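You operate a simulated robot arm through the tools that you are given. There is no shell and no other tool. Be economical: measure what you need, move in short steps, check, and stop when the job is done.

You run a simulated two-armed robot. Do the job below in one go: nothing can be reset, and whatever is moved stays where it is left.

TASK
Check the black profile for bend, carry it to its row and lay the blue one on the rests.
Fine: up to 1 mm is PASS, more is REWORK; slide the dial clear before it goes on the row; use both hands for the black profile.
Where things are to end (x, y in the base frame): black medium profile within 80 mm of [-120, 500].

Only the result counts: the job must be done as asked and must still hold three seconds after the hand-in. Knocking over, shifting, dropping, spilling or breaking anything else fails it.

THE ROBOT
Two 7-joint arms with two-finger parallel grippers on one trunk, on a base that drives. Base frame: it is fixed to the floor where the robot stands at the start and does not move with it; the origin is under the middle of the robot, x ahead of it, y to its left, z up. Lengths are in mm, angles in rad, forces in N, time in s.
The left shoulder is at the start at [20, 113, 1297], the right one opposite. With the tool pointing down near the work surface each hand reaches from about 220 to 600 mm from the robot's upright axis, wherever it stands, measured 20 degrees to its own side. Places, roughly: black medium profile (90x3x3 cm) [600, 200, 1000]; blue profile (36x3x3 cm) [-200, 800, 1000]; dial display [700, 200, 1000]; dial rests [600, 100, 1000]; dial slide [600, 0, 1000]; orange profile (36x3x3 cm) [200, 600, 1000]. Payload 1.57 kg a hand.
The TCP of each hand is the grasp point between the finger pads, 30 mm short of the fingertips. In the tool frame z runs along the fingers and y along their closing line. Largest opening 80 mm; finger width 17, thickness 12; the body of the gripper, 40 by 82 mm, starts 80 mm behind the TCP.
Orientation is that of the tool frame in the base frame, as a unit quaternion [w, x, y, z]. With the fingers straight down and closing along the base's y, the tool's x points along the base's -x, its y along +y and its z along -z.

THE INTERFACE
- The arms move only by the tool jog_arm. It takes "left_moves", "right_moves" or both (then of equal length, played together; a hand with none holds still); each is a list of rows, each a list of 7 numbers: the shift along the tool's x, y, z in units of 100 mm (1.0 is 100 mm), then the turn, a rotation vector about the tool's x, y, z in units of 120 degrees (1.0 is 120 degrees), then the opening, from 0 (shut) to 1 (fully open). In form: [[tx, ty, tz, ax, ay, az, jaw], ...]. A call has 1 to 12 rows; each row is the pose to reach, as a shift and turn from the pose commanded when the call began, along the tool's axes at that moment. A call with a number of a shift or a turn outside -1 to 1 is refused whole. Rows are played at 5 a second. More than 50 mm and 0.15 rad between two rows, or a gripper value outside its range, and nothing of the call is played. A pose out of reach is approached as far as the arm can. The call stops where the force on the tool passes 40 N (or 10 N more than at its start, if that is more) or the arm is blocked; 0.2 s more then pass. Each finger travels about 45 mm/s and halts on what it meets, pressing with about 22 N; the grip force reading is that of the motor and also rises with nothing between the fingers. The clock runs only during rows and for 0.2 s after the last one: add rows that repeat a pose to give the fingers time. It gives the time, the measured TCP pose, the force on the tool (base axes), the opening and the grip force at its end, in the units of the frame above (readings bear some noise), with the torque about the TCP (base axes, N m) and any sound that the robot's microphone picked up.
- Cameras (640 x 400 px; columns grow to the right, rows downward): "scene" is now at [74.7, 49.6, 1412.7]; the picture's right is [0.59, -0.81, 0.00], its down [-0.53, -0.39, -0.75] and it looks along [0.61, 0.44, -0.66] (base axes); focal length 214 px, centre (320, 200). "left" rides on the left gripper at [72, 7, -122] in its tool frame; the picture's right is [-0.09, 1.00, 0.00], its down [-0.84, -0.08, -0.54] and it looks along [-0.54, -0.05, 0.84] (tool axes); focal length 238 px, centre (320, 200). "right" rides on the right gripper at [72, -7, -122] in its tool frame; the picture's right is [0.09, 1.00, 0.00], its down [-0.84, 0.08, -0.54] and it looks along [-0.54, 0.05, 0.84] (tool axes); focal length 238 px, centre (320, 200). There is no depth. A picture from a camera that has moved, and an enlarged one, comes with that camera's place and axes in the base frame and with its lens.
- camera(camera): a new picture of that camera. The clock stands still meanwhile.
- move_column(by): slides the trunk up (or, below 0, down) by that many mm; the arms and the scene camera ride with it, the base frame stays. It gives what a move gives, with no picture.
- roll_base(legs): drives the robot by 1 to 6 legs, each [ahead, left, turn to the left] in mm, mm and rad, along the robot's own axes; the way and the turn of a leg run together, so that a leg with both is an arc; at most 1500 mm and 3.142 rad a leg. The arms and the cameras ride along, it lands a little off, and it stops where it bumps. It gives what a move gives.
- aim_head(pan, tilt): turns the head with the scene camera to pan (to the left, within 1.396 rad either way) and tilt (down, from -0.506 to 1.204), counted from straight ahead of the robot. It gives what a move gives.
- close_up(camera, box): a new picture of the part [left, top, right, bottom] of that camera's present view, enlarged. The clock stands still meanwhile.
- hand_in(): hands the job in; it is judged then, once.

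Go step by step. Nothing tells you exact positions but the pictures and the camera data: compare them with the known pose of the tool, close in by small moves and look again before you grip or let go. The budget is 120 turns and 100 pictures, counting those below and the enlarged ones. Unless the task says otherwise, let go and move clear before handing in, and close with one line.

The tools are called after "Emit:" as name(argument=value, ...) on one line, values as JSON. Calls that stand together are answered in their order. jog_arm: Moves the arms, as the interface text tells. Its arguments: {"type":"object","properties":{"left_moves":{"type":"array"},"right_moves":{"type":"array"}},"required":[]} The other tools are called the same way: move_column (by) slides the trunk up or down; roll_base (legs) drives the base; aim_head (pan, tilt) turns the head that bears the scene camera; camera (camera) takes a picture; close_up (camera, box) takes an enlarged picture of a part of a camera's view; hand_in () hands the job in.

At the start:

```text
time_s: 0.0
left_position: [389.9, 391.7, 1202.5]
left_ee_rot: [0.001, -0.001, 1.0, 0.0]
left_ft_force: [0.2, -0.7, -0.2]
left_wrist_torque: [0.0, 0.02, -0.04]
left_grip_width: 80.0
left_grasp_force: 0.1
right_position: [338.7, -19.8, 1313.2]
right_ee_rot: [0.002, 0.001, 1.0, 0.0]
right_ft_force: [0.4, 0.8, -0.2]
right_wrist_torque: [0.04, -0.01, 0.01]
right_grip_width: 79.9
right_grasp_force: 0.2
trunk travel left (down, up): [-350.0, 220.0]
robot x, y, heading: [-0.9, 0.9, -0.0]
head pan, tilt: [0.628, 0.717]
```

scene: 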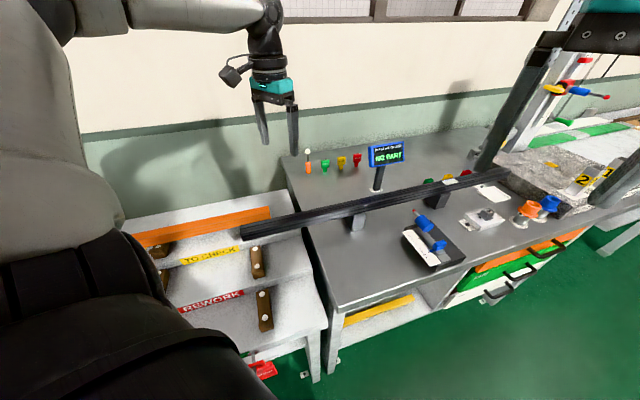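
right: 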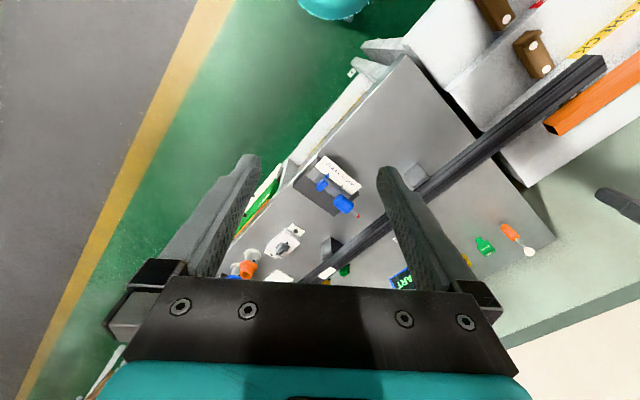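
left: 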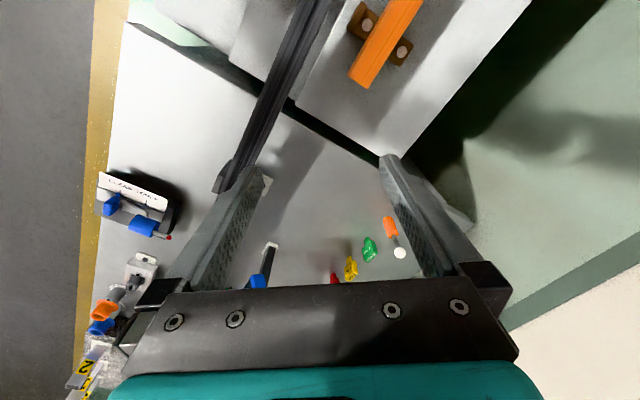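

I see the black profile lying over the table toward the stepped rack on my left, with the display reading NO PART. I'll look closer at the rig and the rack first.

Emit:
close_up(camera="scene", box=[240, 120, 560, 320])

Emit:
aim_head(pan=1.39, tilt=0.75)

Emit:
camera(camera="scene")

```text
2.00 times, centred on (400, 220) of scene
camera zoom: at [74.7, 49.6, 1412.7], right [0.59, -0.81, 0.0], down [-0.53, -0.39, -0.75], along [0.61, 0.44, -0.66], focal length 429 px, centre (160, 160)
```

zoom: 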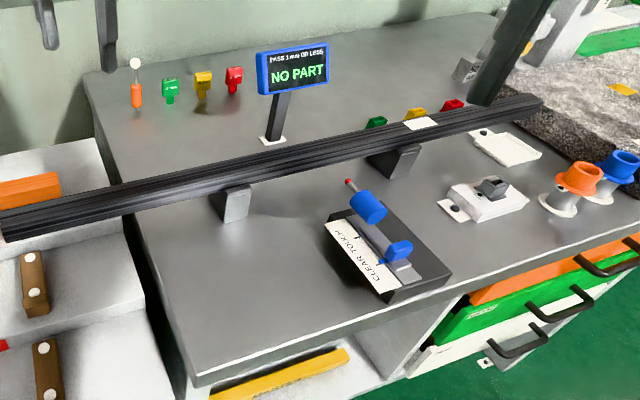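

```text
time_s: 1.1
left_position: [390.5, 391.6, 1201.4]
left_ee_rot: [0.0, 0.0, 1.0, 0.0]
left_ft_force: [0.5, -0.3, 0.9]
left_wrist_torque: [0.04, 0.02, -0.01]
left_grip_width: 80.2
left_grasp_force: 0.0
right_position: [338.6, -20.0, 1312.6]
right_ee_rot: [0.001, 0.001, 1.0, 0.001]
right_ft_force: [0.0, -0.2, 0.3]
right_wrist_torque: [-0.01, -0.02, -0.01]
right_grip_width: 80.1
right_grasp_force: 0.0
trunk travel left (down, up): [-350.0, 220.0]
robot x, y, heading: [-2.8, -0.6, 0.001]
head pan, tilt: [1.389, 0.75]
```

```text
95 pictures are left
camera scene: at [21.6, 81.6, 1409.8], right [0.98, -0.18, 0.0], down [-0.12, -0.67, -0.73], along [0.13, 0.72, -0.68], focal length 214 px, centre (320, 200)
```

scene: 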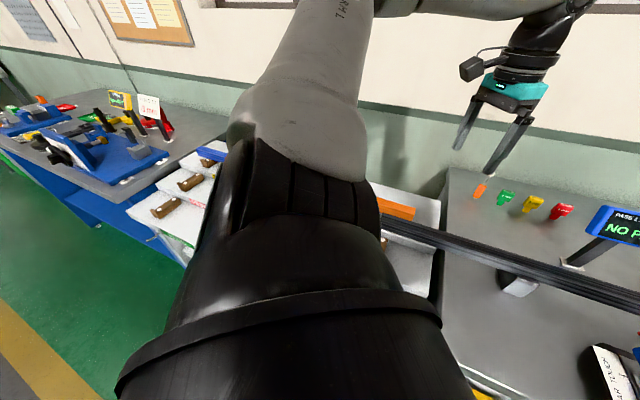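

The black profile already lies on the two gauge rests, running along about (0.80, -0.60), and the rack rows seem parallel to it. I'll turn the base to face this line square on and look again.

Emit:
roll_base(legs=[[0, 0, 0.925]])

Emit:
aim_head(pan=0.0, tilt=0.75)

Emit:
camera(camera="scene")

Emit:
aim_head(pan=0.9, tilt=0.75)

Emit:
camera(camera="scene")

Emit:
camera(camera="left")

```text
time_s: 3.9
left_position: [-73.8, 548.7, 1201.7]
left_ee_rot: [-0.001, -0.443, 0.896, 0.0]
left_ft_force: [0.1, -0.2, 0.2]
left_wrist_torque: [0.01, -0.02, 0.0]
left_grip_width: 80.1
left_grasp_force: 0.1
right_position: [222.8, 256.2, 1312.6]
right_ee_rot: [0.0, -0.442, 0.897, 0.001]
right_ft_force: [0.6, -0.8, 0.0]
right_wrist_torque: [0.0, 0.02, 0.0]
right_grip_width: 80.1
right_grasp_force: 0.0
trunk travel left (down, up): [-350.0, 220.0]
robot x, y, heading: [-1.0, -0.3, 0.917]
head pan, tilt: [1.389, 0.75]
```

```text
time_s: 5.4
left_position: [-73.7, 547.6, 1202.0]
left_ee_rot: [0.001, -0.443, 0.897, -0.001]
left_ft_force: [0.8, 0.4, -0.5]
left_wrist_torque: [0.02, 0.0, -0.01]
left_grip_width: 80.1
left_grasp_force: 0.1
right_position: [221.4, 257.1, 1313.9]
right_ee_rot: [0.001, -0.442, 0.897, 0.001]
right_ft_force: [0.8, 0.7, -1.1]
right_wrist_torque: [-0.03, 0.01, -0.02]
right_grip_width: 80.3
right_grasp_force: 0.0
trunk travel left (down, up): [-350.0, 220.0]
robot x, y, heading: [-3.7, -2.2, 0.918]
head pan, tilt: [0.0, 0.75]
```

```text
94 pictures are left
camera scene: at [52.8, 73.9, 1409.8], right [0.79, -0.61, 0.0], down [-0.41, -0.54, -0.73], along [0.44, 0.58, -0.68], focal length 214 px, centre (320, 200)
```

scene: 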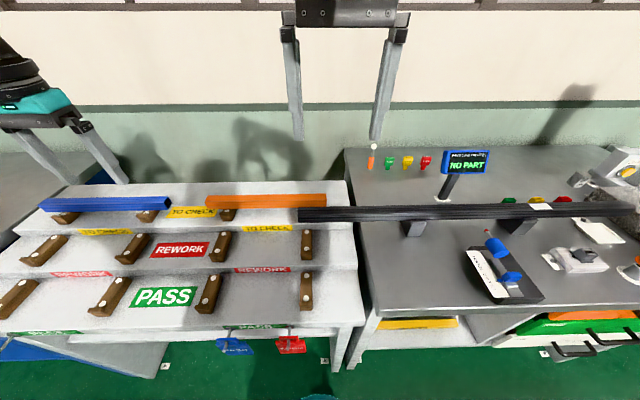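

```text
time_s: 6.6
left_position: [-74.2, 548.7, 1202.8]
left_ee_rot: [-0.001, -0.444, 0.896, 0.001]
left_ft_force: [-0.4, 0.3, 0.2]
left_wrist_torque: [0.02, 0.01, 0.01]
left_grip_width: 79.9
left_grasp_force: 0.0
right_position: [222.4, 256.9, 1312.7]
right_ee_rot: [0.001, -0.443, 0.897, 0.002]
right_ft_force: [0.4, -0.5, -0.2]
right_wrist_torque: [0.02, 0.01, 0.0]
right_grip_width: 80.3
right_grasp_force: 0.0
trunk travel left (down, up): [-350.0, 220.0]
robot x, y, heading: [-2.2, -1.7, 0.919]
head pan, tilt: [0.901, 0.75]
```

```text
93 pictures are left
camera scene: at [-17.7, 88.4, 1409.8], right [0.97, 0.24, 0.0], down [0.17, -0.66, -0.73], along [-0.18, 0.71, -0.68], focal length 214 px, centre (320, 200)
```

scene: 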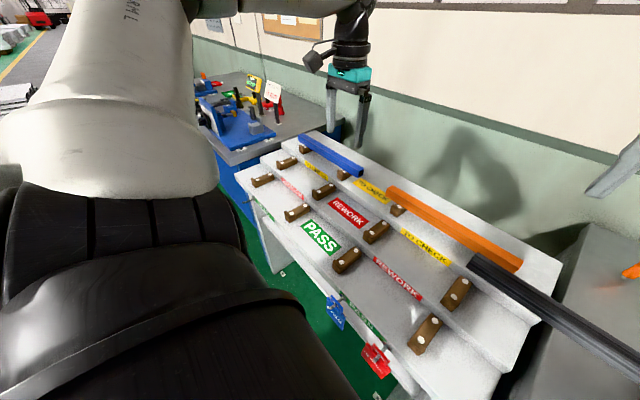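

```text
92 pictures are left
camera left: at [-123.3, 495.3, 1324.4], right [-0.74, 0.68, 0.0], down [0.57, 0.62, 0.54], along [0.37, 0.4, -0.84], focal length 238 px, centre (320, 200)
```

left: 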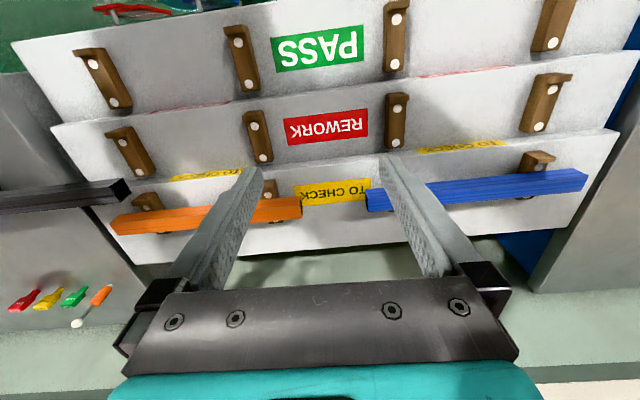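

Facing the station I see three rack rows (TO CHECK at the back, REWORK, then PASS); triangulating puts the PASS label at about (-119, 494), which matches the given target. Next I drive right so I stand in front of the gauge, and look at the dial.

Emit:
roll_base(legs=[[-30, 0, 0.008], [0, -385, 0]])

Emit:
aim_head(pan=0.0, tilt=0.85)

Emit:
camera(camera="scene")

Emit:
camera(camera="right")

Emit:
camera(camera="left")

```text
time_s: 9.5
left_position: [216.9, 287.6, 1202.2]
left_ee_rot: [-0.001, -0.448, 0.894, 0.0]
left_ft_force: [-0.3, -0.5, -0.4]
left_wrist_torque: [0.0, 0.02, 0.04]
left_grip_width: 80.1
left_grasp_force: 0.2
right_position: [515.6, 0.4, 1312.4]
right_ee_rot: [0.0, -0.448, 0.894, 0.001]
right_ft_force: [0.1, -0.5, 0.0]
right_wrist_torque: [0.0, 0.02, 0.01]
right_grip_width: 80.1
right_grasp_force: 0.0
trunk travel left (down, up): [-350.0, 220.0]
robot x, y, heading: [295.2, -259.0, 0.927]
head pan, tilt: [0.901, 0.75]
```

```text
time_s: 10.7
left_position: [216.5, 287.6, 1201.5]
left_ee_rot: [0.0, -0.448, 0.894, 0.0]
left_ft_force: [-0.4, 0.0, 0.2]
left_wrist_torque: [0.0, 0.01, -0.03]
left_grip_width: 80.0
left_grasp_force: 0.0
right_position: [514.1, 1.3, 1313.0]
right_ee_rot: [0.001, -0.448, 0.894, 0.001]
right_ft_force: [-0.3, 0.2, 0.3]
right_wrist_torque: [0.01, 0.02, 0.01]
right_grip_width: 79.9
right_grasp_force: 0.1
trunk travel left (down, up): [-350.0, 220.0]
robot x, y, heading: [297.2, -258.4, 0.925]
head pan, tilt: [0.0, 0.85]
```

```text
91 pictures are left
camera scene: at [345.0, -188.1, 1401.8], right [0.8, -0.6, 0.0], down [-0.45, -0.6, -0.66], along [0.39, 0.53, -0.75], focal length 214 px, centre (320, 200)
```

scene: 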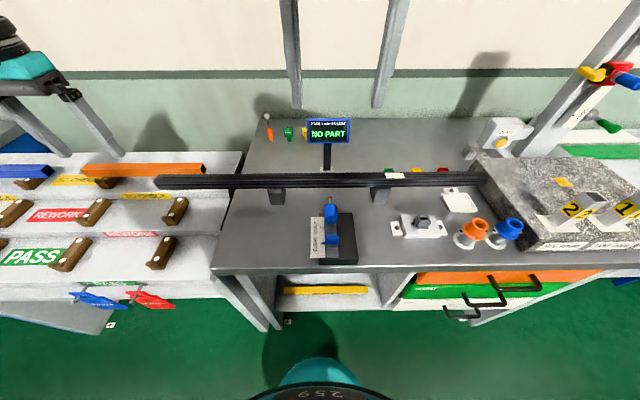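

```text
90 pictures are left
camera right: at [476.7, -63.0, 1434.7], right [-0.85, 0.52, 0.0], down [0.44, 0.72, 0.54], along [0.28, 0.46, -0.84], focal length 238 px, centre (320, 200)
```

right: 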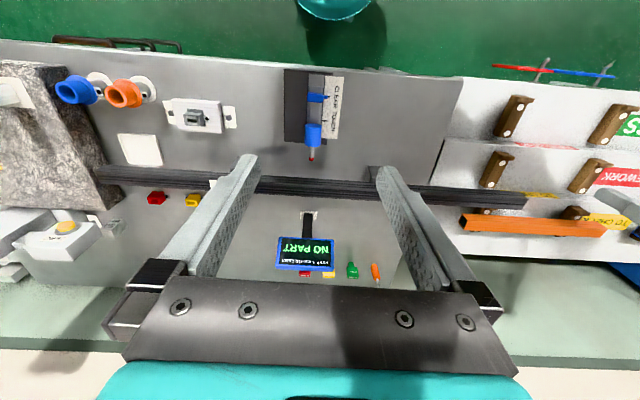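

```text
89 pictures are left
camera left: at [167.0, 235.1, 1324.2], right [-0.74, 0.67, 0.0], down [0.56, 0.62, 0.54], along [0.36, 0.4, -0.84], focal length 238 px, centre (320, 200)
```

left: 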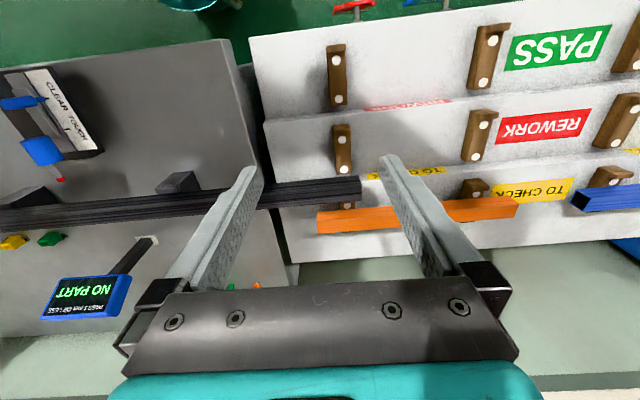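

The profile is now square in front of me. I'll enlarge the dial and display to read the label and locate the slide.

Emit:
close_up(camera="scene", box=[270, 110, 430, 270])

Emit:
close_up(camera="right", box=[250, 60, 370, 200])

Emit:
close_up(camera="left", box=[0, 60, 140, 220])

```text
2.50 times, centred on (350, 190) of scene
camera zoom: at [345.0, -188.1, 1401.8], right [0.8, -0.6, 0.0], down [-0.45, -0.6, -0.66], along [0.39, 0.53, -0.75], focal length 536 px, centre (245, 225)
```

zoom: 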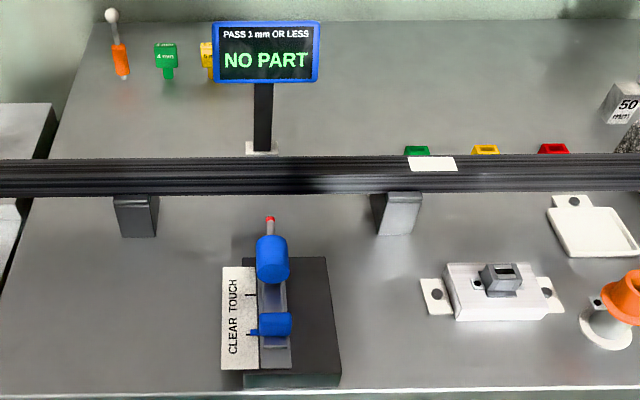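

```text
2.86 times, centred on (310, 130) of right
camera zoom: at [476.7, -63.0, 1434.7], right [-0.85, 0.52, 0.0], down [0.44, 0.72, 0.54], along [0.28, 0.46, -0.84], focal length 681 px, centre (349, 400)
```

zoom: 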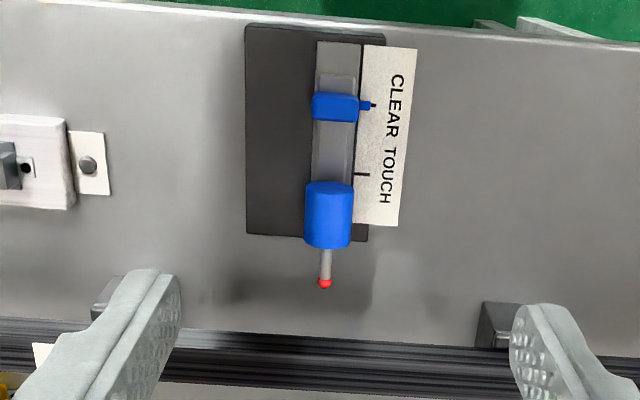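

```text
2.50 times, centred on (70, 140) of left
camera zoom: at [167.0, 235.1, 1324.2], right [-0.74, 0.67, 0.0], down [0.56, 0.62, 0.54], along [0.36, 0.4, -0.84], focal length 596 px, centre (945, 350)
```

zoom: 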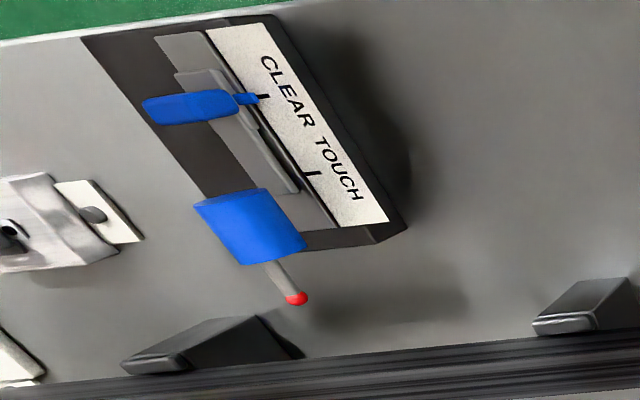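

The slide tab sits at CLEAR, about (520, 0, 972), with the TOUCH mark about 44 mm forward, and the right hand hangs almost above it. I'll lower the right hand toward it in steps and look.

Emit:
jog_arm(right_moves=[[0, 0, 0.5, 0, 0, 0, 0.8], [0, 0, 1.0, 0, 0, 0, 0.7]])

Emit:
jog_arm(right_moves=[[0, 0, 0.5, 0, 0, 0, 0.7], [0, 0, 1.0, 0, 0, 0, 0.7]])

Emit:
camera(camera="right")

```text
time_s: 11.3
left_position: [216.1, 288.0, 1202.1]
left_ee_rot: [-0.001, -0.447, 0.894, -0.001]
left_ft_force: [-1.1, -0.4, 0.8]
left_wrist_torque: [0.0, 0.0, -0.02]
left_grip_width: 80.1
left_grasp_force: 0.0
right_position: [513.4, 0.1, 1213.0]
right_ee_rot: [-0.001, -0.448, 0.894, 0.002]
right_ft_force: [-0.3, -0.1, -0.1]
right_wrist_torque: [-0.01, -0.04, 0.04]
right_grip_width: 56.0
right_grasp_force: 0.1
trunk travel left (down, up): [-350.0, 220.0]
robot x, y, heading: [298.4, -259.6, 0.928]
head pan, tilt: [0.0, 0.85]
```

```text
time_s: 11.9
left_position: [214.5, 287.9, 1202.6]
left_ee_rot: [0.0, -0.448, 0.894, 0.0]
left_ft_force: [-0.6, -0.5, 0.2]
left_wrist_torque: [-0.02, -0.01, 0.03]
left_grip_width: 80.0
left_grasp_force: 0.1
right_position: [513.8, -0.3, 1112.5]
right_ee_rot: [0.002, -0.447, 0.894, 0.001]
right_ft_force: [0.3, -0.3, -0.1]
right_wrist_torque: [-0.02, -0.01, 0.01]
right_grip_width: 56.0
right_grasp_force: 0.1
trunk travel left (down, up): [-350.0, 220.0]
robot x, y, heading: [297.8, -259.9, 0.929]
head pan, tilt: [0.0, 0.85]
```

```text
85 pictures are left
camera right: at [475.9, -63.6, 1233.4], right [-0.85, 0.52, 0.0], down [0.44, 0.71, 0.54], along [0.28, 0.46, -0.84], focal length 238 px, centre (320, 200)
```

right: 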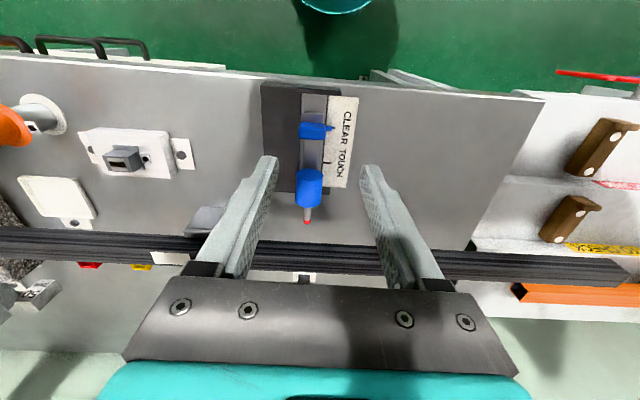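

The tab is confirmed near (521, 0, 972), so I shift 4 mm ahead and 6 mm right and lower to just above it.

Emit:
jog_arm(right_moves=[[-0.04, -0.06, 0.48, 0, 0, 0, 0.7], [-0.04, -0.06, 0.95, 0, 0, 0, 0.7]])

Emit:
camera(camera="right")

Emit:
close_up(camera="left", box=[0, 40, 160, 200])

Emit:
close_up(camera="scene", box=[270, 110, 430, 270])

```text
time_s: 12.5
left_position: [215.3, 288.4, 1202.5]
left_ee_rot: [0.0, -0.447, 0.894, 0.0]
left_ft_force: [0.1, -0.2, 0.0]
left_wrist_torque: [0.01, -0.02, 0.01]
left_grip_width: 80.1
left_grasp_force: 0.0
right_position: [521.1, 2.2, 1017.2]
right_ee_rot: [0.001, -0.449, 0.894, 0.001]
right_ft_force: [0.2, 0.2, 0.1]
right_wrist_torque: [0.04, 0.02, -0.01]
right_grip_width: 56.2
right_grasp_force: 0.1
trunk travel left (down, up): [-350.0, 220.0]
robot x, y, heading: [293.5, -259.1, 0.925]
head pan, tilt: [0.0, 0.85]
```

```text
84 pictures are left
camera right: at [483.5, -62.3, 1139.7], right [-0.85, 0.52, 0.0], down [0.44, 0.71, 0.54], along [0.28, 0.46, -0.84], focal length 238 px, centre (320, 200)
```

right: 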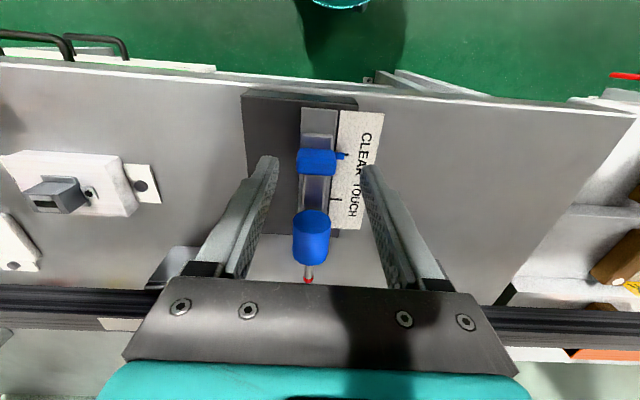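

```text
2.50 times, centred on (80, 120) of left
camera zoom: at [166.9, 235.2, 1324.2], right [-0.74, 0.67, 0.0], down [0.56, 0.62, 0.54], along [0.36, 0.4, -0.84], focal length 596 px, centre (920, 400)
```

zoom: 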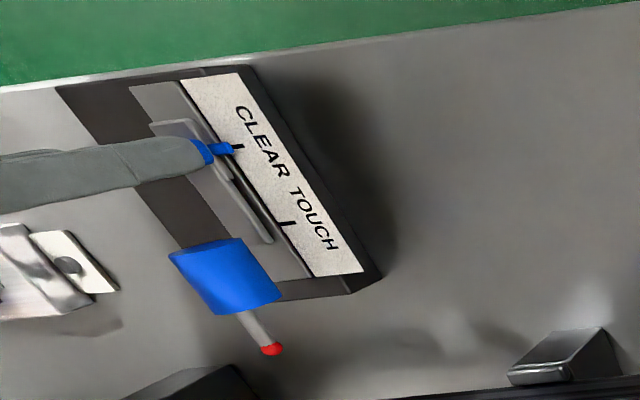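

```text
2.50 times, centred on (350, 190) of scene
camera zoom: at [345.0, -188.1, 1401.8], right [0.8, -0.6, 0.0], down [-0.45, -0.6, -0.66], along [0.4, 0.53, -0.75], focal length 536 px, centre (245, 225)
```

zoom: 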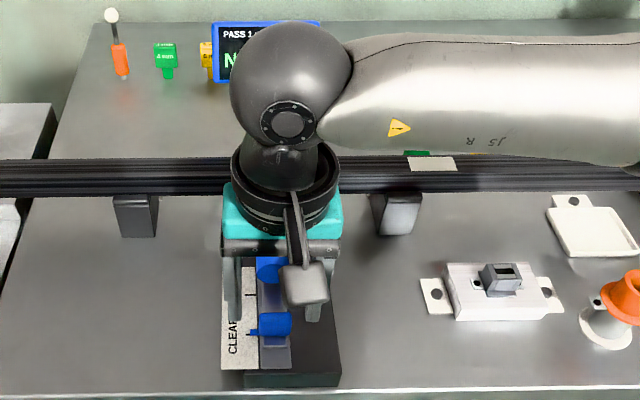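

The tab is centred about 3 mm off between the fingers. I'll correct that, open wide, lower a little over the tab and close gently to see whether I have it.

Emit:
jog_arm(right_moves=[[0.02, -0.035, 0.0, 0, 0, 0, 0.9], [0.02, -0.035, 0.12, 0, 0, 0, 0.9], [0.02, -0.035, 0.24, 0, 0, 0, 0.9], [0.02, -0.035, 0.24, 0, 0, 0, 0.9]])

Emit:
close_up(camera="left", box=[0, 40, 160, 200])

Emit:
camera(camera="right")

```text
time_s: 13.5
left_position: [215.8, 287.5, 1202.5]
left_ee_rot: [0.0, -0.448, 0.894, 0.0]
left_ft_force: [0.8, -0.4, 0.1]
left_wrist_torque: [0.02, 0.02, 0.04]
left_grip_width: 79.6
left_grasp_force: 0.2
right_position: [523.6, -3.4, 995.5]
right_ee_rot: [0.0, -0.448, 0.894, 0.002]
right_ft_force: [0.5, 0.7, 1.0]
right_wrist_torque: [-0.02, -0.02, -0.01]
right_grip_width: 72.2
right_grasp_force: 0.0
trunk travel left (down, up): [-350.0, 220.0]
robot x, y, heading: [298.4, -256.9, 0.93]
head pan, tilt: [0.0, 0.85]
```

```text
2.50 times, centred on (80, 120) of left
camera zoom: at [167.1, 235.1, 1324.3], right [-0.74, 0.67, 0.0], down [0.56, 0.62, 0.54], along [0.36, 0.4, -0.84], focal length 596 px, centre (920, 400)
```

zoom: 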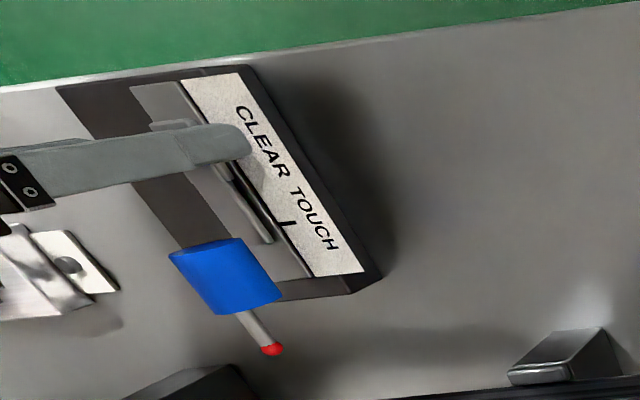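

```text
80 pictures are left
camera right: at [485.1, -66.2, 1116.3], right [-0.85, 0.52, 0.0], down [0.44, 0.71, 0.54], along [0.28, 0.46, -0.84], focal length 238 px, centre (320, 200)
```

right: 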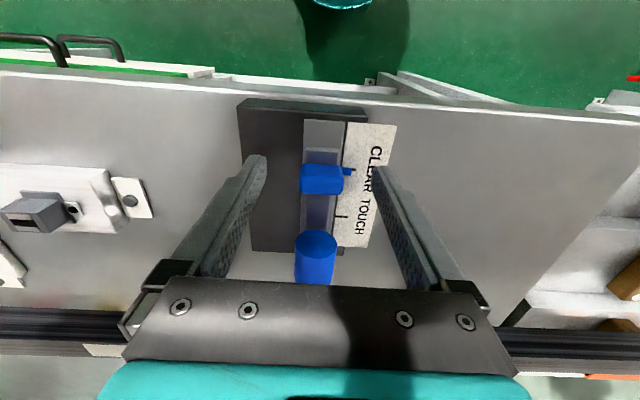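

Emit:
close_up(camera="right", box=[230, 90, 410, 270])

```text
2.22 times, centred on (320, 180) of right
camera zoom: at [485.1, -66.2, 1116.3], right [-0.85, 0.52, 0.0], down [0.44, 0.71, 0.54], along [0.28, 0.46, -0.84], focal length 530 px, centre (320, 244)
```

zoom: 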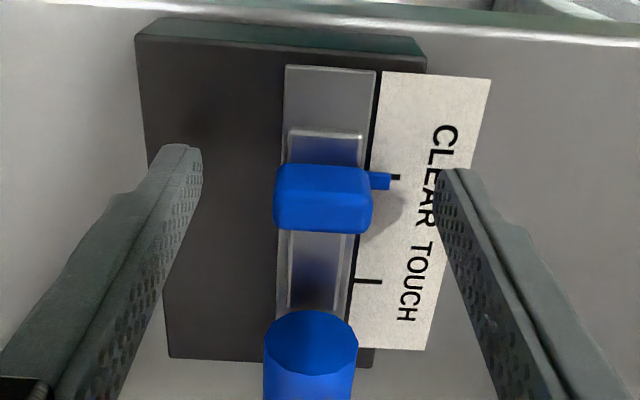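

The tab stands between the tips, so I close here and check the width.

Emit:
jog_arm(right_moves=[[0, 0, 0.04, 0, 0, 0, 0.5], [0, 0, 0.04, 0, 0, 0, 0.3], [0, 0, 0.04, 0, 0, 0, 0.2], [0, 0, 0.04, 0, 0, 0, 0.2], [0, 0, 0.04, 0, 0, 0, 0.2], [0, 0, 0.04, 0, 0, 0, 0.2]])

Emit:
close_up(camera="right", box=[230, 90, 410, 270])

```text
time_s: 14.9
left_position: [214.6, 289.1, 1202.4]
left_ee_rot: [0.001, -0.447, 0.894, -0.002]
left_ft_force: [-0.3, -0.6, 0.1]
left_wrist_torque: [0.0, 0.04, -0.04]
left_grip_width: 79.8
left_grasp_force: 0.1
right_position: [523.0, -1.3, 990.4]
right_ee_rot: [0.0, -0.448, 0.894, 0.001]
right_ft_force: [-5.1, 4.8, -3.0]
right_wrist_torque: [0.06, -0.35, 0.49]
right_grip_width: 29.7
right_grasp_force: 39.4
trunk travel left (down, up): [-350.0, 220.0]
robot x, y, heading: [295.8, -260.7, 0.928]
head pan, tilt: [0.0, 0.85]
```

```text
2.22 times, centred on (320, 180) of right
camera zoom: at [484.7, -65.3, 1112.4], right [-0.85, 0.52, 0.0], down [0.44, 0.72, 0.54], along [0.28, 0.46, -0.84], focal length 530 px, centre (320, 244)
```

zoom: 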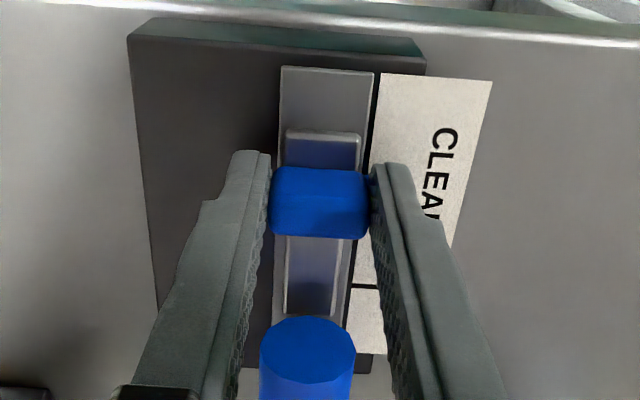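

I have the tab (29.7 mm wide). Now I slide it forward towards the TOUCH mark.

Emit:
jog_arm(right_moves=[[-0.1, 0, 0, 0, 0, 0, 0.2], [-0.2, 0, 0, 0, 0, 0, 0.2], [-0.3, 0, 0, 0, 0, 0, 0.2], [-0.38, 0, 0, 0, 0, 0, 0.2], [-0.44, 0, 0, 0, 0, 0, 0.2], [-0.44, 0, 0, 0, 0, 0, 0.2]])

Emit:
close_up(camera="left", box=[0, 40, 160, 340])

Emit:
close_up(camera="right", box=[230, 90, 410, 270])

```text
time_s: 16.3
left_position: [213.3, 287.9, 1201.3]
left_ee_rot: [0.0, -0.448, 0.894, -0.001]
left_ft_force: [0.2, 0.6, 0.0]
left_wrist_torque: [0.01, 0.01, 0.0]
left_grip_width: 80.0
left_grasp_force: 0.1
right_position: [548.7, 34.4, 989.4]
right_ee_rot: [0.001, -0.448, 0.894, 0.002]
right_ft_force: [-10.6, 9.1, 3.4]
right_wrist_torque: [-0.87, 0.28, 0.44]
right_grip_width: 29.1
right_grasp_force: 39.1
trunk travel left (down, up): [-350.0, 220.0]
robot x, y, heading: [295.3, -259.9, 0.923]
head pan, tilt: [0.0, 0.85]
```

```text
1.33 times, centred on (80, 190) of left
camera zoom: at [165.6, 236.3, 1323.6], right [-0.74, 0.67, 0.0], down [0.56, 0.62, 0.54], along [0.36, 0.4, -0.84], focal length 318 px, centre (640, 213)
```

zoom: 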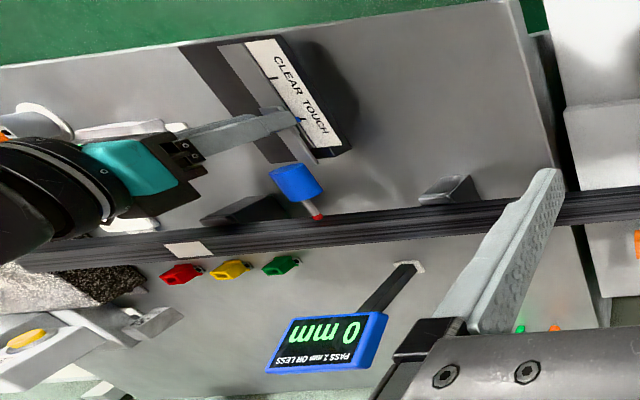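

```text
2.22 times, centred on (320, 180) of right
camera zoom: at [510.4, -29.5, 1112.3], right [-0.85, 0.52, 0.0], down [0.44, 0.71, 0.54], along [0.28, 0.46, -0.84], focal length 530 px, centre (320, 244)
```

zoom: 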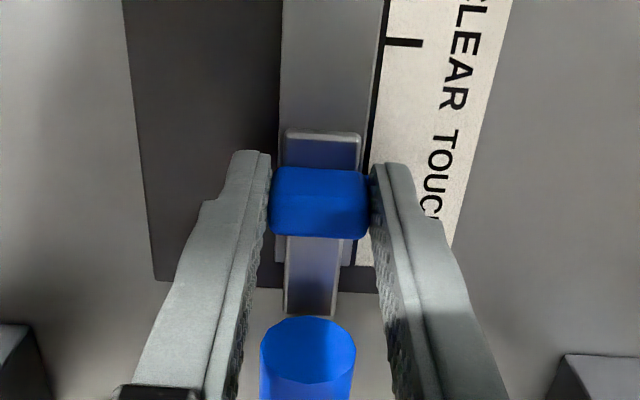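

The display now reads something like "0 mm"; I'll read it closer and check that the tip really touches and the slide is at its mark.

Emit:
close_up(camera="left", box=[60, 270, 110, 320])

Emit:
close_up(camera="left", box=[40, 70, 100, 210])

```text
8.00 times, centred on (85, 295) of left
camera zoom: at [165.6, 236.3, 1323.6], right [-0.74, 0.67, 0.0], down [0.56, 0.62, 0.54], along [0.36, 0.4, -0.84], focal length 1907 px, centre (2200, -560)
```

zoom: 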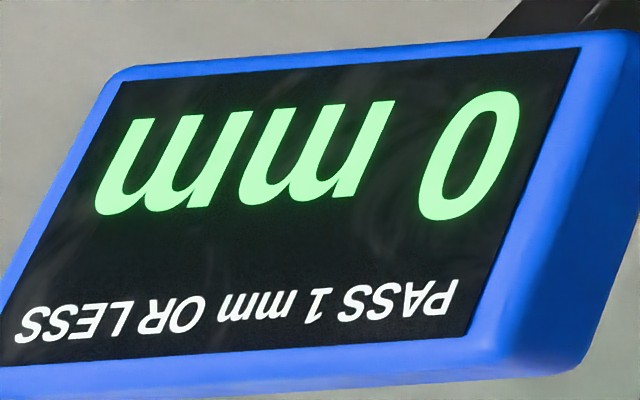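

```text
2.86 times, centred on (70, 140) of left
camera zoom: at [165.6, 236.3, 1323.6], right [-0.74, 0.67, 0.0], down [0.56, 0.62, 0.54], along [0.36, 0.4, -0.84], focal length 681 px, centre (1034, 371)
```

zoom: 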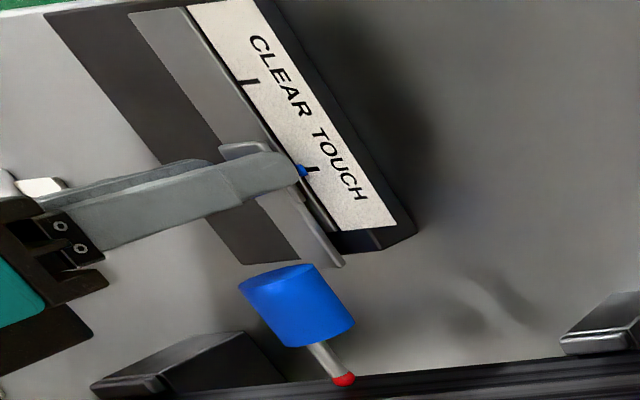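

It reads 0 mm with the pointer at the TOUCH mark. I'll nudge 3 mm further to be sure it is at its stop, then re-read.

Emit:
jog_arm(right_moves=[[-0.03, 0, 0, 0, 0, 0, 0.2], [-0.03, 0, 0, 0, 0, 0, 0.2], [-0.03, 0, 0, 0, 0, 0, 0.2], [-0.03, 0, 0, 0, 0, 0, 0.2], [-0.03, 0, 0, 0, 0, 0, 0.2]])

Emit:
close_up(camera="left", box=[40, 70, 140, 320])

```text
time_s: 17.5
left_position: [213.8, 287.7, 1202.4]
left_ee_rot: [0.002, -0.448, 0.894, 0.0]
left_ft_force: [-0.8, -0.7, 0.4]
left_wrist_torque: [0.04, 0.0, -0.02]
left_grip_width: 79.9
left_grasp_force: 0.1
right_position: [548.6, 34.3, 990.6]
right_ee_rot: [0.001, -0.449, 0.893, 0.001]
right_ft_force: [-16.9, 2.2, 0.2]
right_wrist_torque: [0.5, -0.2, 0.56]
right_grip_width: 29.6
right_grasp_force: 38.8
trunk travel left (down, up): [-350.0, 220.0]
robot x, y, heading: [294.7, -261.1, 0.929]
head pan, tilt: [0.0, 0.85]
```

```text
1.60 times, centred on (90, 195) of left
camera zoom: at [164.9, 235.2, 1324.0], right [-0.74, 0.67, 0.0], down [0.56, 0.62, 0.54], along [0.36, 0.4, -0.84], focal length 381 px, centre (688, 208)
```

zoom: 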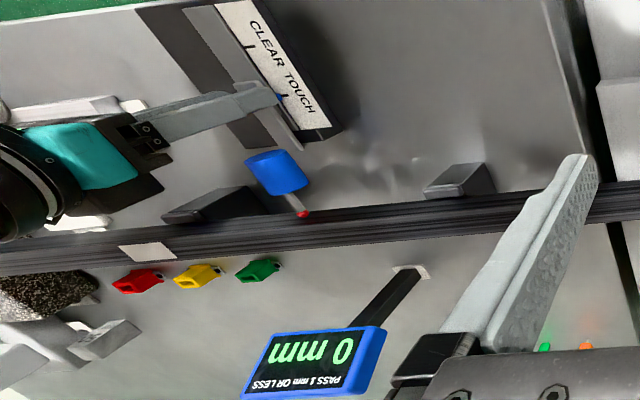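

The slide is at its stop and the reading stays 0 mm, so the verdict is PASS. I slide the dial back to CLEAR, let go and rise.

Emit:
jog_arm(right_moves=[[0.1, 0, 0, 0, 0, 0, 0.2], [0.2, 0, 0, 0, 0, 0, 0.2], [0.3, 0, 0, 0, 0, 0, 0.2], [0.4, 0, 0, 0, 0, 0, 0.2], [0.48, 0, 0, 0, 0, 0, 0.2], [0.48, 0, 0, 0, 0, 0, 0.2]])

Emit:
jog_arm(right_moves=[[0, 0, 0, 0, 0, 0, 0.6], [0, 0, 0, 0, 0, 0, 0.9], [0, 0, 0, 0, 0, 0, 0.9], [0, 0, 0, 0, 0, 0, 0.9], [0, 0, -0.25, 0, 0, 0, 0.9], [0, 0, -0.6, 0, 0, 0, 0.9], [0, 0, -1.0, 0, 0, 0, 0.9]])

Emit:
camera(camera="left")

Emit:
camera(camera="right")

```text
time_s: 18.9
left_position: [213.9, 288.8, 1201.5]
left_ee_rot: [0.001, -0.448, 0.894, 0.0]
left_ft_force: [0.2, 0.1, -0.3]
left_wrist_torque: [-0.02, -0.03, 0.0]
left_grip_width: 80.2
left_grasp_force: 0.0
right_position: [522.5, -2.6, 990.3]
right_ee_rot: [0.003, -0.447, 0.895, 0.002]
right_ft_force: [-4.8, 10.8, 4.2]
right_wrist_torque: [0.37, -0.19, 0.57]
right_grip_width: 29.7
right_grasp_force: 39.4
trunk travel left (down, up): [-350.0, 220.0]
robot x, y, heading: [297.1, -260.5, 0.933]
head pan, tilt: [0.0, 0.85]
```

```text
time_s: 20.5
left_position: [215.9, 286.5, 1202.7]
left_ee_rot: [0.0, -0.447, 0.894, -0.001]
left_ft_force: [-0.4, -0.7, -0.1]
left_wrist_torque: [0.02, 0.02, 0.0]
left_grip_width: 79.8
left_grasp_force: 0.0
right_position: [522.0, -3.5, 1092.6]
right_ee_rot: [0.0, -0.448, 0.894, 0.001]
right_ft_force: [0.2, 0.1, -0.6]
right_wrist_torque: [0.0, -0.01, -0.02]
right_grip_width: 71.9
right_grasp_force: 0.0
trunk travel left (down, up): [-350.0, 220.0]
robot x, y, heading: [294.7, -260.9, 0.931]
head pan, tilt: [0.0, 0.85]
```

```text
72 pictures are left
camera left: at [166.9, 235.0, 1324.3], right [-0.74, 0.67, 0.0], down [0.56, 0.62, 0.54], along [0.36, 0.4, -0.84], focal length 238 px, centre (320, 200)
```

left: 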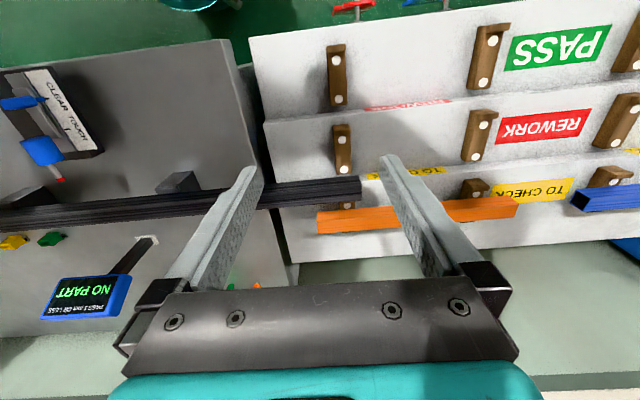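

```text
71 pictures are left
camera right: at [483.2, -66.4, 1213.5], right [-0.85, 0.52, 0.0], down [0.44, 0.72, 0.54], along [0.28, 0.46, -0.84], focal length 238 px, centre (320, 200)
```

right: 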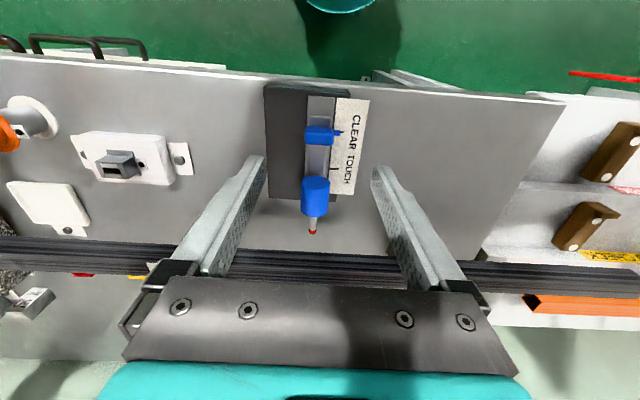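

The dial is clear again and the black profile lies undisturbed, its middle at about (595, 149), top near z 995. Now I turn both hands 90° to close across it and move toward grip points about 225 mm either side of its middle.

Emit:
jog_arm(left_moves=[[-0.09, -0.09, 0, 0, 0, 0.0682, 1], [-0.18, -0.18, 0, 0, 0, 0.1364, 1], [-0.27, -0.27, 0, 0, 0, 0.2045, 1], [-0.36, -0.36, 0, 0, 0, 0.2727, 1], [-0.45, -0.45, 0, 0, 0, 0.3409, 1], [-0.54, -0.54, 0, 0, 0, 0.4091, 1], [-0.63, -0.63, 0, 0, 0, 0.4773, 1], [-0.72, -0.72, 0, 0, 0, 0.5455, 1], [-0.81, -0.81, 0, 0, 0, 0.6136, 1], [-0.9, -0.9, 0, 0, 0, 0.6818, 1], [-1, -1, 0, 0, 0, 0.75, 1], [-1, -1, 0, 0, 0, 0.75, 1]], right_moves=[[-0.05, -0.09, -0.15, 0, 0, -0.0682, 1], [-0.1, -0.18, -0.3, 0, 0, -0.1364, 1], [-0.15, -0.27, -0.45, 0, 0, -0.2045, 1], [-0.2, -0.36, -0.6, 0, 0, -0.2727, 1], [-0.3, -0.45, -0.6, 0, 0, -0.3409, 1], [-0.4, -0.54, -0.6, 0, 0, -0.4091, 1], [-0.5, -0.63, -0.6, 0, 0, -0.4773, 1], [-0.6, -0.72, -0.6, 0, 0, -0.5455, 1], [-0.7, -0.81, -0.6, 0, 0, -0.6136, 1], [-0.8, -0.9, -0.6, 0, 0, -0.6818, 1], [-0.9, -1, -0.6, 0, 0, -0.75, 1], [-1, -1, -0.6, 0, 0, -0.75, 1]])

Emit:
camera(camera="scene")

```text
time_s: 23.1
left_position: [354.5, 311.0, 1201.1]
left_ee_rot: [0.001, 0.315, 0.949, 0.0]
left_ft_force: [0.2, -0.2, 0.6]
left_wrist_torque: [-0.01, -0.02, 0.0]
left_grip_width: 80.1
left_grasp_force: 0.1
right_position: [521.8, -58.9, 1118.4]
right_ee_rot: [-0.04, 0.936, -0.35, 0.011]
right_ft_force: [-0.7, 1.3, -1.2]
right_wrist_torque: [-0.03, -0.02, -0.04]
right_grip_width: 79.9
right_grasp_force: 0.0
right hand out of reach, approached as far as the arm can: row 8, 9, 10, 11, 12
trunk travel left (down, up): [-350.0, 220.0]
robot x, y, heading: [295.3, -257.5, 0.93]
head pan, tilt: [0.0, 0.85]
```

```text
70 pictures are left
camera scene: at [343.2, -187.3, 1401.8], right [0.8, -0.6, 0.0], down [-0.45, -0.6, -0.66], along [0.4, 0.53, -0.75], focal length 214 px, centre (320, 200)
```

scene: 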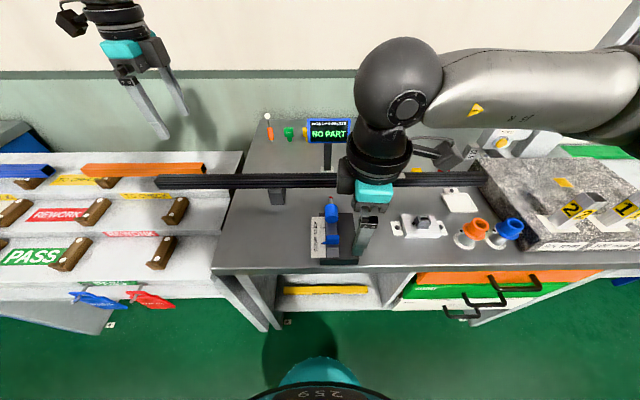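

The left hand turned fine, but the right one could not reach its pose near the body. I'll move the right hand outward and see where it goes.

Emit:
jog_arm(right_moves=[[0.1, 0, 0, 0, 0, 0, 1], [0.2, 0, 0, 0, 0, 0, 1], [0.3, 0, 0, 0, 0, 0, 1], [0.4, 0, 0, 0, 0, 0, 1], [0.5, 0, 0, 0, 0, 0, 1], [0.5, 0, 0, 0, 0, 0, 1]])

```text
time_s: 24.5
left_position: [356.1, 309.6, 1202.2]
left_ee_rot: [0.0, 0.316, 0.949, -0.001]
left_ft_force: [-0.1, -0.1, 0.0]
left_wrist_torque: [0.0, 0.02, 0.02]
left_grip_width: 80.2
left_grasp_force: 0.0
right_position: [528.9, -65.4, 1119.6]
right_ee_rot: [-0.04, 0.935, -0.352, 0.012]
right_ft_force: [0.1, 0.1, 0.5]
right_wrist_torque: [0.01, 0.04, -0.03]
right_grip_width: 79.9
right_grasp_force: 0.0
right hand out of reach, approached as far as the arm can: row 2, 3, 4, 5, 6
trunk travel left (down, up): [-350.0, 220.0]
robot x, y, heading: [295.7, -257.4, 0.932]
head pan, tilt: [0.0, 0.85]
```

The right wrist is at a limit that way round, so I'll turn it back and use the opposite rotation, moving ahead and out meanwhile.

Emit:
jog_arm(right_moves=[[0, 0, 0, -0.003, 0.003, 0.065, 1], [0, 0, -0.1, -0.006, 0.006, 0.13, 1], [0, -0.1, -0.2, -0.008, 0.009, 0.194, 1], [0.1, -0.2, -0.3, -0.011, 0.012, 0.259, 1], [0.2, -0.3, -0.4, -0.014, 0.015, 0.324, 1], [0.3, -0.4, -0.4, -0.017, 0.018, 0.389, 1], [0.4, -0.5, -0.4, -0.019, 0.021, 0.453, 1], [0.5, -0.6, -0.4, -0.022, 0.024, 0.518, 1], [0.6, -0.6, -0.4, -0.025, 0.026, 0.583, 1], [0.6, -0.6, -0.4, -0.028, 0.029, 0.647, 1], [0.6, -0.6, -0.4, -0.03, 0.032, 0.712, 1], [0.6, -0.6, -0.4, -0.03, 0.032, 0.712, 1]])

```text
time_s: 27.1
left_position: [355.3, 309.9, 1203.5]
left_ee_rot: [0.0, 0.316, 0.949, 0.0]
left_ft_force: [0.6, 0.3, -0.3]
left_wrist_torque: [0.01, 0.0, -0.01]
left_grip_width: 80.0
left_grasp_force: 0.0
right_position: [610.5, -62.5, 1163.0]
right_ee_rot: [-0.001, -0.449, 0.894, 0.0]
right_ft_force: [0.8, -0.4, 0.0]
right_wrist_torque: [-0.01, -0.01, 0.02]
right_grip_width: 80.2
right_grasp_force: 0.1
trunk travel left (down, up): [-350.0, 220.0]
robot x, y, heading: [295.0, -260.7, 0.932]
head pan, tilt: [0.0, 0.85]
```

Back to neutral and well reachable. Now I rotate the right hand the other way while moving ahead and outward.

Emit:
jog_arm(right_moves=[[-0.09, -0.08, 0, 0, 0, 0.0682, 1], [-0.18, -0.16, 0, 0, 0, 0.1364, 1], [-0.27, -0.24, 0, 0, 0, 0.2045, 1], [-0.36, -0.32, 0, 0, 0, 0.2727, 1], [-0.45, -0.4, 0, 0, 0, 0.3409, 1], [-0.54, -0.48, 0, 0, 0, 0.4091, 1], [-0.63, -0.56, 0, 0, 0, 0.4773, 1], [-0.72, -0.64, 0, 0, 0, 0.5455, 1], [-0.81, -0.72, 0, 0, 0, 0.6136, 1], [-0.9, -0.8, 0, 0, 0, 0.6818, 1], [-1, -0.88, 0, 0, 0, 0.75, 1], [-1, -0.9, 0, 0, 0, 0.75, 1]])

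Emit:
camera(camera="right")

Emit:
camera(camera="left")

```text
time_s: 29.7
left_position: [355.5, 309.9, 1202.3]
left_ee_rot: [0.0, 0.316, 0.949, 0.0]
left_ft_force: [0.3, 1.2, 0.6]
left_wrist_torque: [-0.01, 0.0, -0.02]
left_grip_width: 80.0
left_grasp_force: 0.1
right_position: [742.3, -35.3, 1163.8]
right_ee_rot: [-0.001, 0.315, 0.949, 0.0]
right_ft_force: [0.0, 0.1, 0.1]
right_wrist_torque: [0.02, 0.01, -0.03]
right_grip_width: 79.9
right_grasp_force: 0.0
trunk travel left (down, up): [-350.0, 220.0]
robot x, y, heading: [295.5, -258.0, 0.928]
head pan, tilt: [0.0, 0.85]
```

```text
69 pictures are left
camera right: at [680.5, 1.4, 1285.9], right [0.52, 0.85, 0.0], down [0.72, -0.44, 0.54], along [0.46, -0.28, -0.84], focal length 238 px, centre (320, 200)
```

right: 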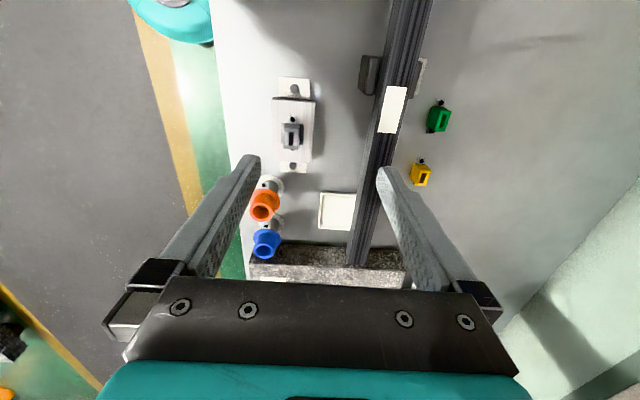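

```text
68 pictures are left
camera left: at [301.6, 359.0, 1324.4], right [0.67, 0.74, 0.0], down [0.62, -0.56, 0.54], along [0.4, -0.36, -0.84], focal length 238 px, centre (320, 200)
```

left: 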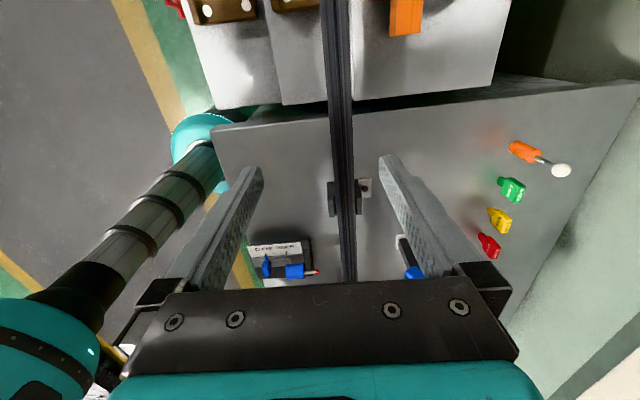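

Both hands are now turned. The right hand needs roughly 70 mm ahead, the left about 25 mm ahead and 67 mm inward; I'll do that while lowering, then look again.

Emit:
jog_arm(left_moves=[[-0.2, 0.1, 0.3, 0, 0, 0, 1], [-0.4, 0.2, 0.6, 0, 0, 0, 1], [-0.65, 0.25, 0.9, 0, 0, 0, 1], [-0.65, 0.25, 1.0, 0, 0, 0, 1]], right_moves=[[0, 0.2, 0.2, 0, 0, 0, 1], [0, 0.45, 0.4, 0, 0, 0, 1], [0, 0.68, 0.6, 0, 0, 0, 1], [0, 0.68, 0.65, 0, 0, 0, 1]])

Emit:
camera(camera="right")

Emit:
camera(camera="left")

Emit:
camera(camera="scene")

```text
time_s: 30.7
left_position: [414.3, 285.1, 1102.8]
left_ee_rot: [0.001, 0.314, 0.949, 0.001]
left_ft_force: [-0.2, -0.1, 0.6]
left_wrist_torque: [0.0, 0.01, -0.02]
left_grip_width: 80.1
left_grasp_force: 0.2
left hand out of reach, approached as far as the arm can: row 3, 4
right_position: [782.7, 21.9, 1099.5]
right_ee_rot: [-0.001, 0.313, 0.95, -0.001]
right_ft_force: [0.6, 0.2, -0.7]
right_wrist_torque: [0.01, 0.01, 0.0]
right_grip_width: 79.9
right_grasp_force: 0.2
trunk travel left (down, up): [-350.0, 220.0]
robot x, y, heading: [295.3, -259.4, 0.93]
head pan, tilt: [0.0, 0.85]
```

```text
67 pictures are left
camera right: at [720.9, 56.6, 1221.5], right [0.52, 0.85, 0.0], down [0.72, -0.44, 0.54], along [0.46, -0.28, -0.84], focal length 238 px, centre (320, 200)
```

right: 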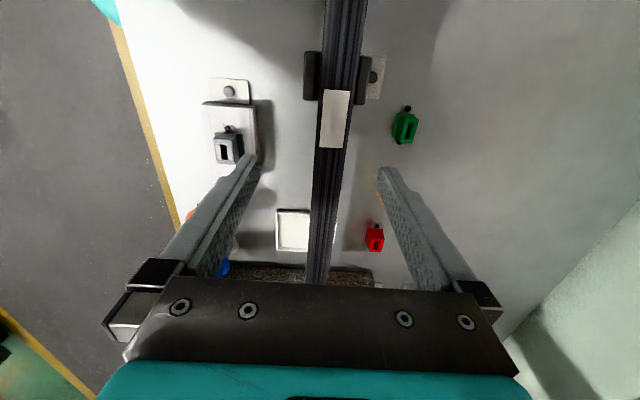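

```text
66 pictures are left
camera left: at [360.6, 333.9, 1226.1], right [0.67, 0.74, 0.0], down [0.62, -0.56, 0.54], along [0.4, -0.36, -0.84], focal length 238 px, centre (320, 200)
```

left: 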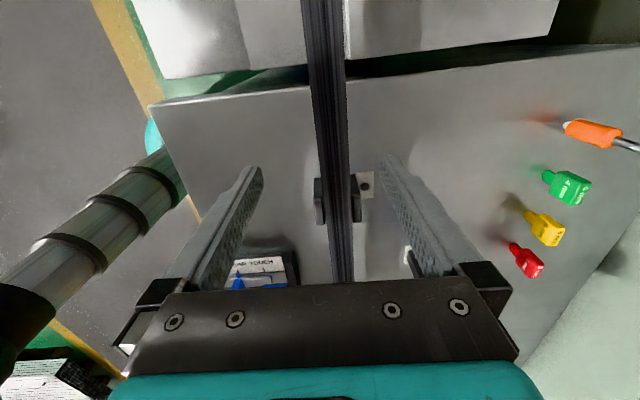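

```text
65 pictures are left
camera scene: at [345.0, -188.5, 1401.9], right [0.8, -0.6, 0.0], down [-0.45, -0.6, -0.66], along [0.4, 0.53, -0.75], focal length 214 px, centre (320, 200)
```

scene: 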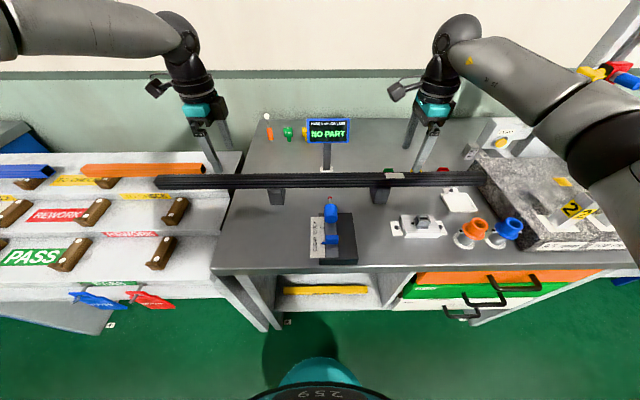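

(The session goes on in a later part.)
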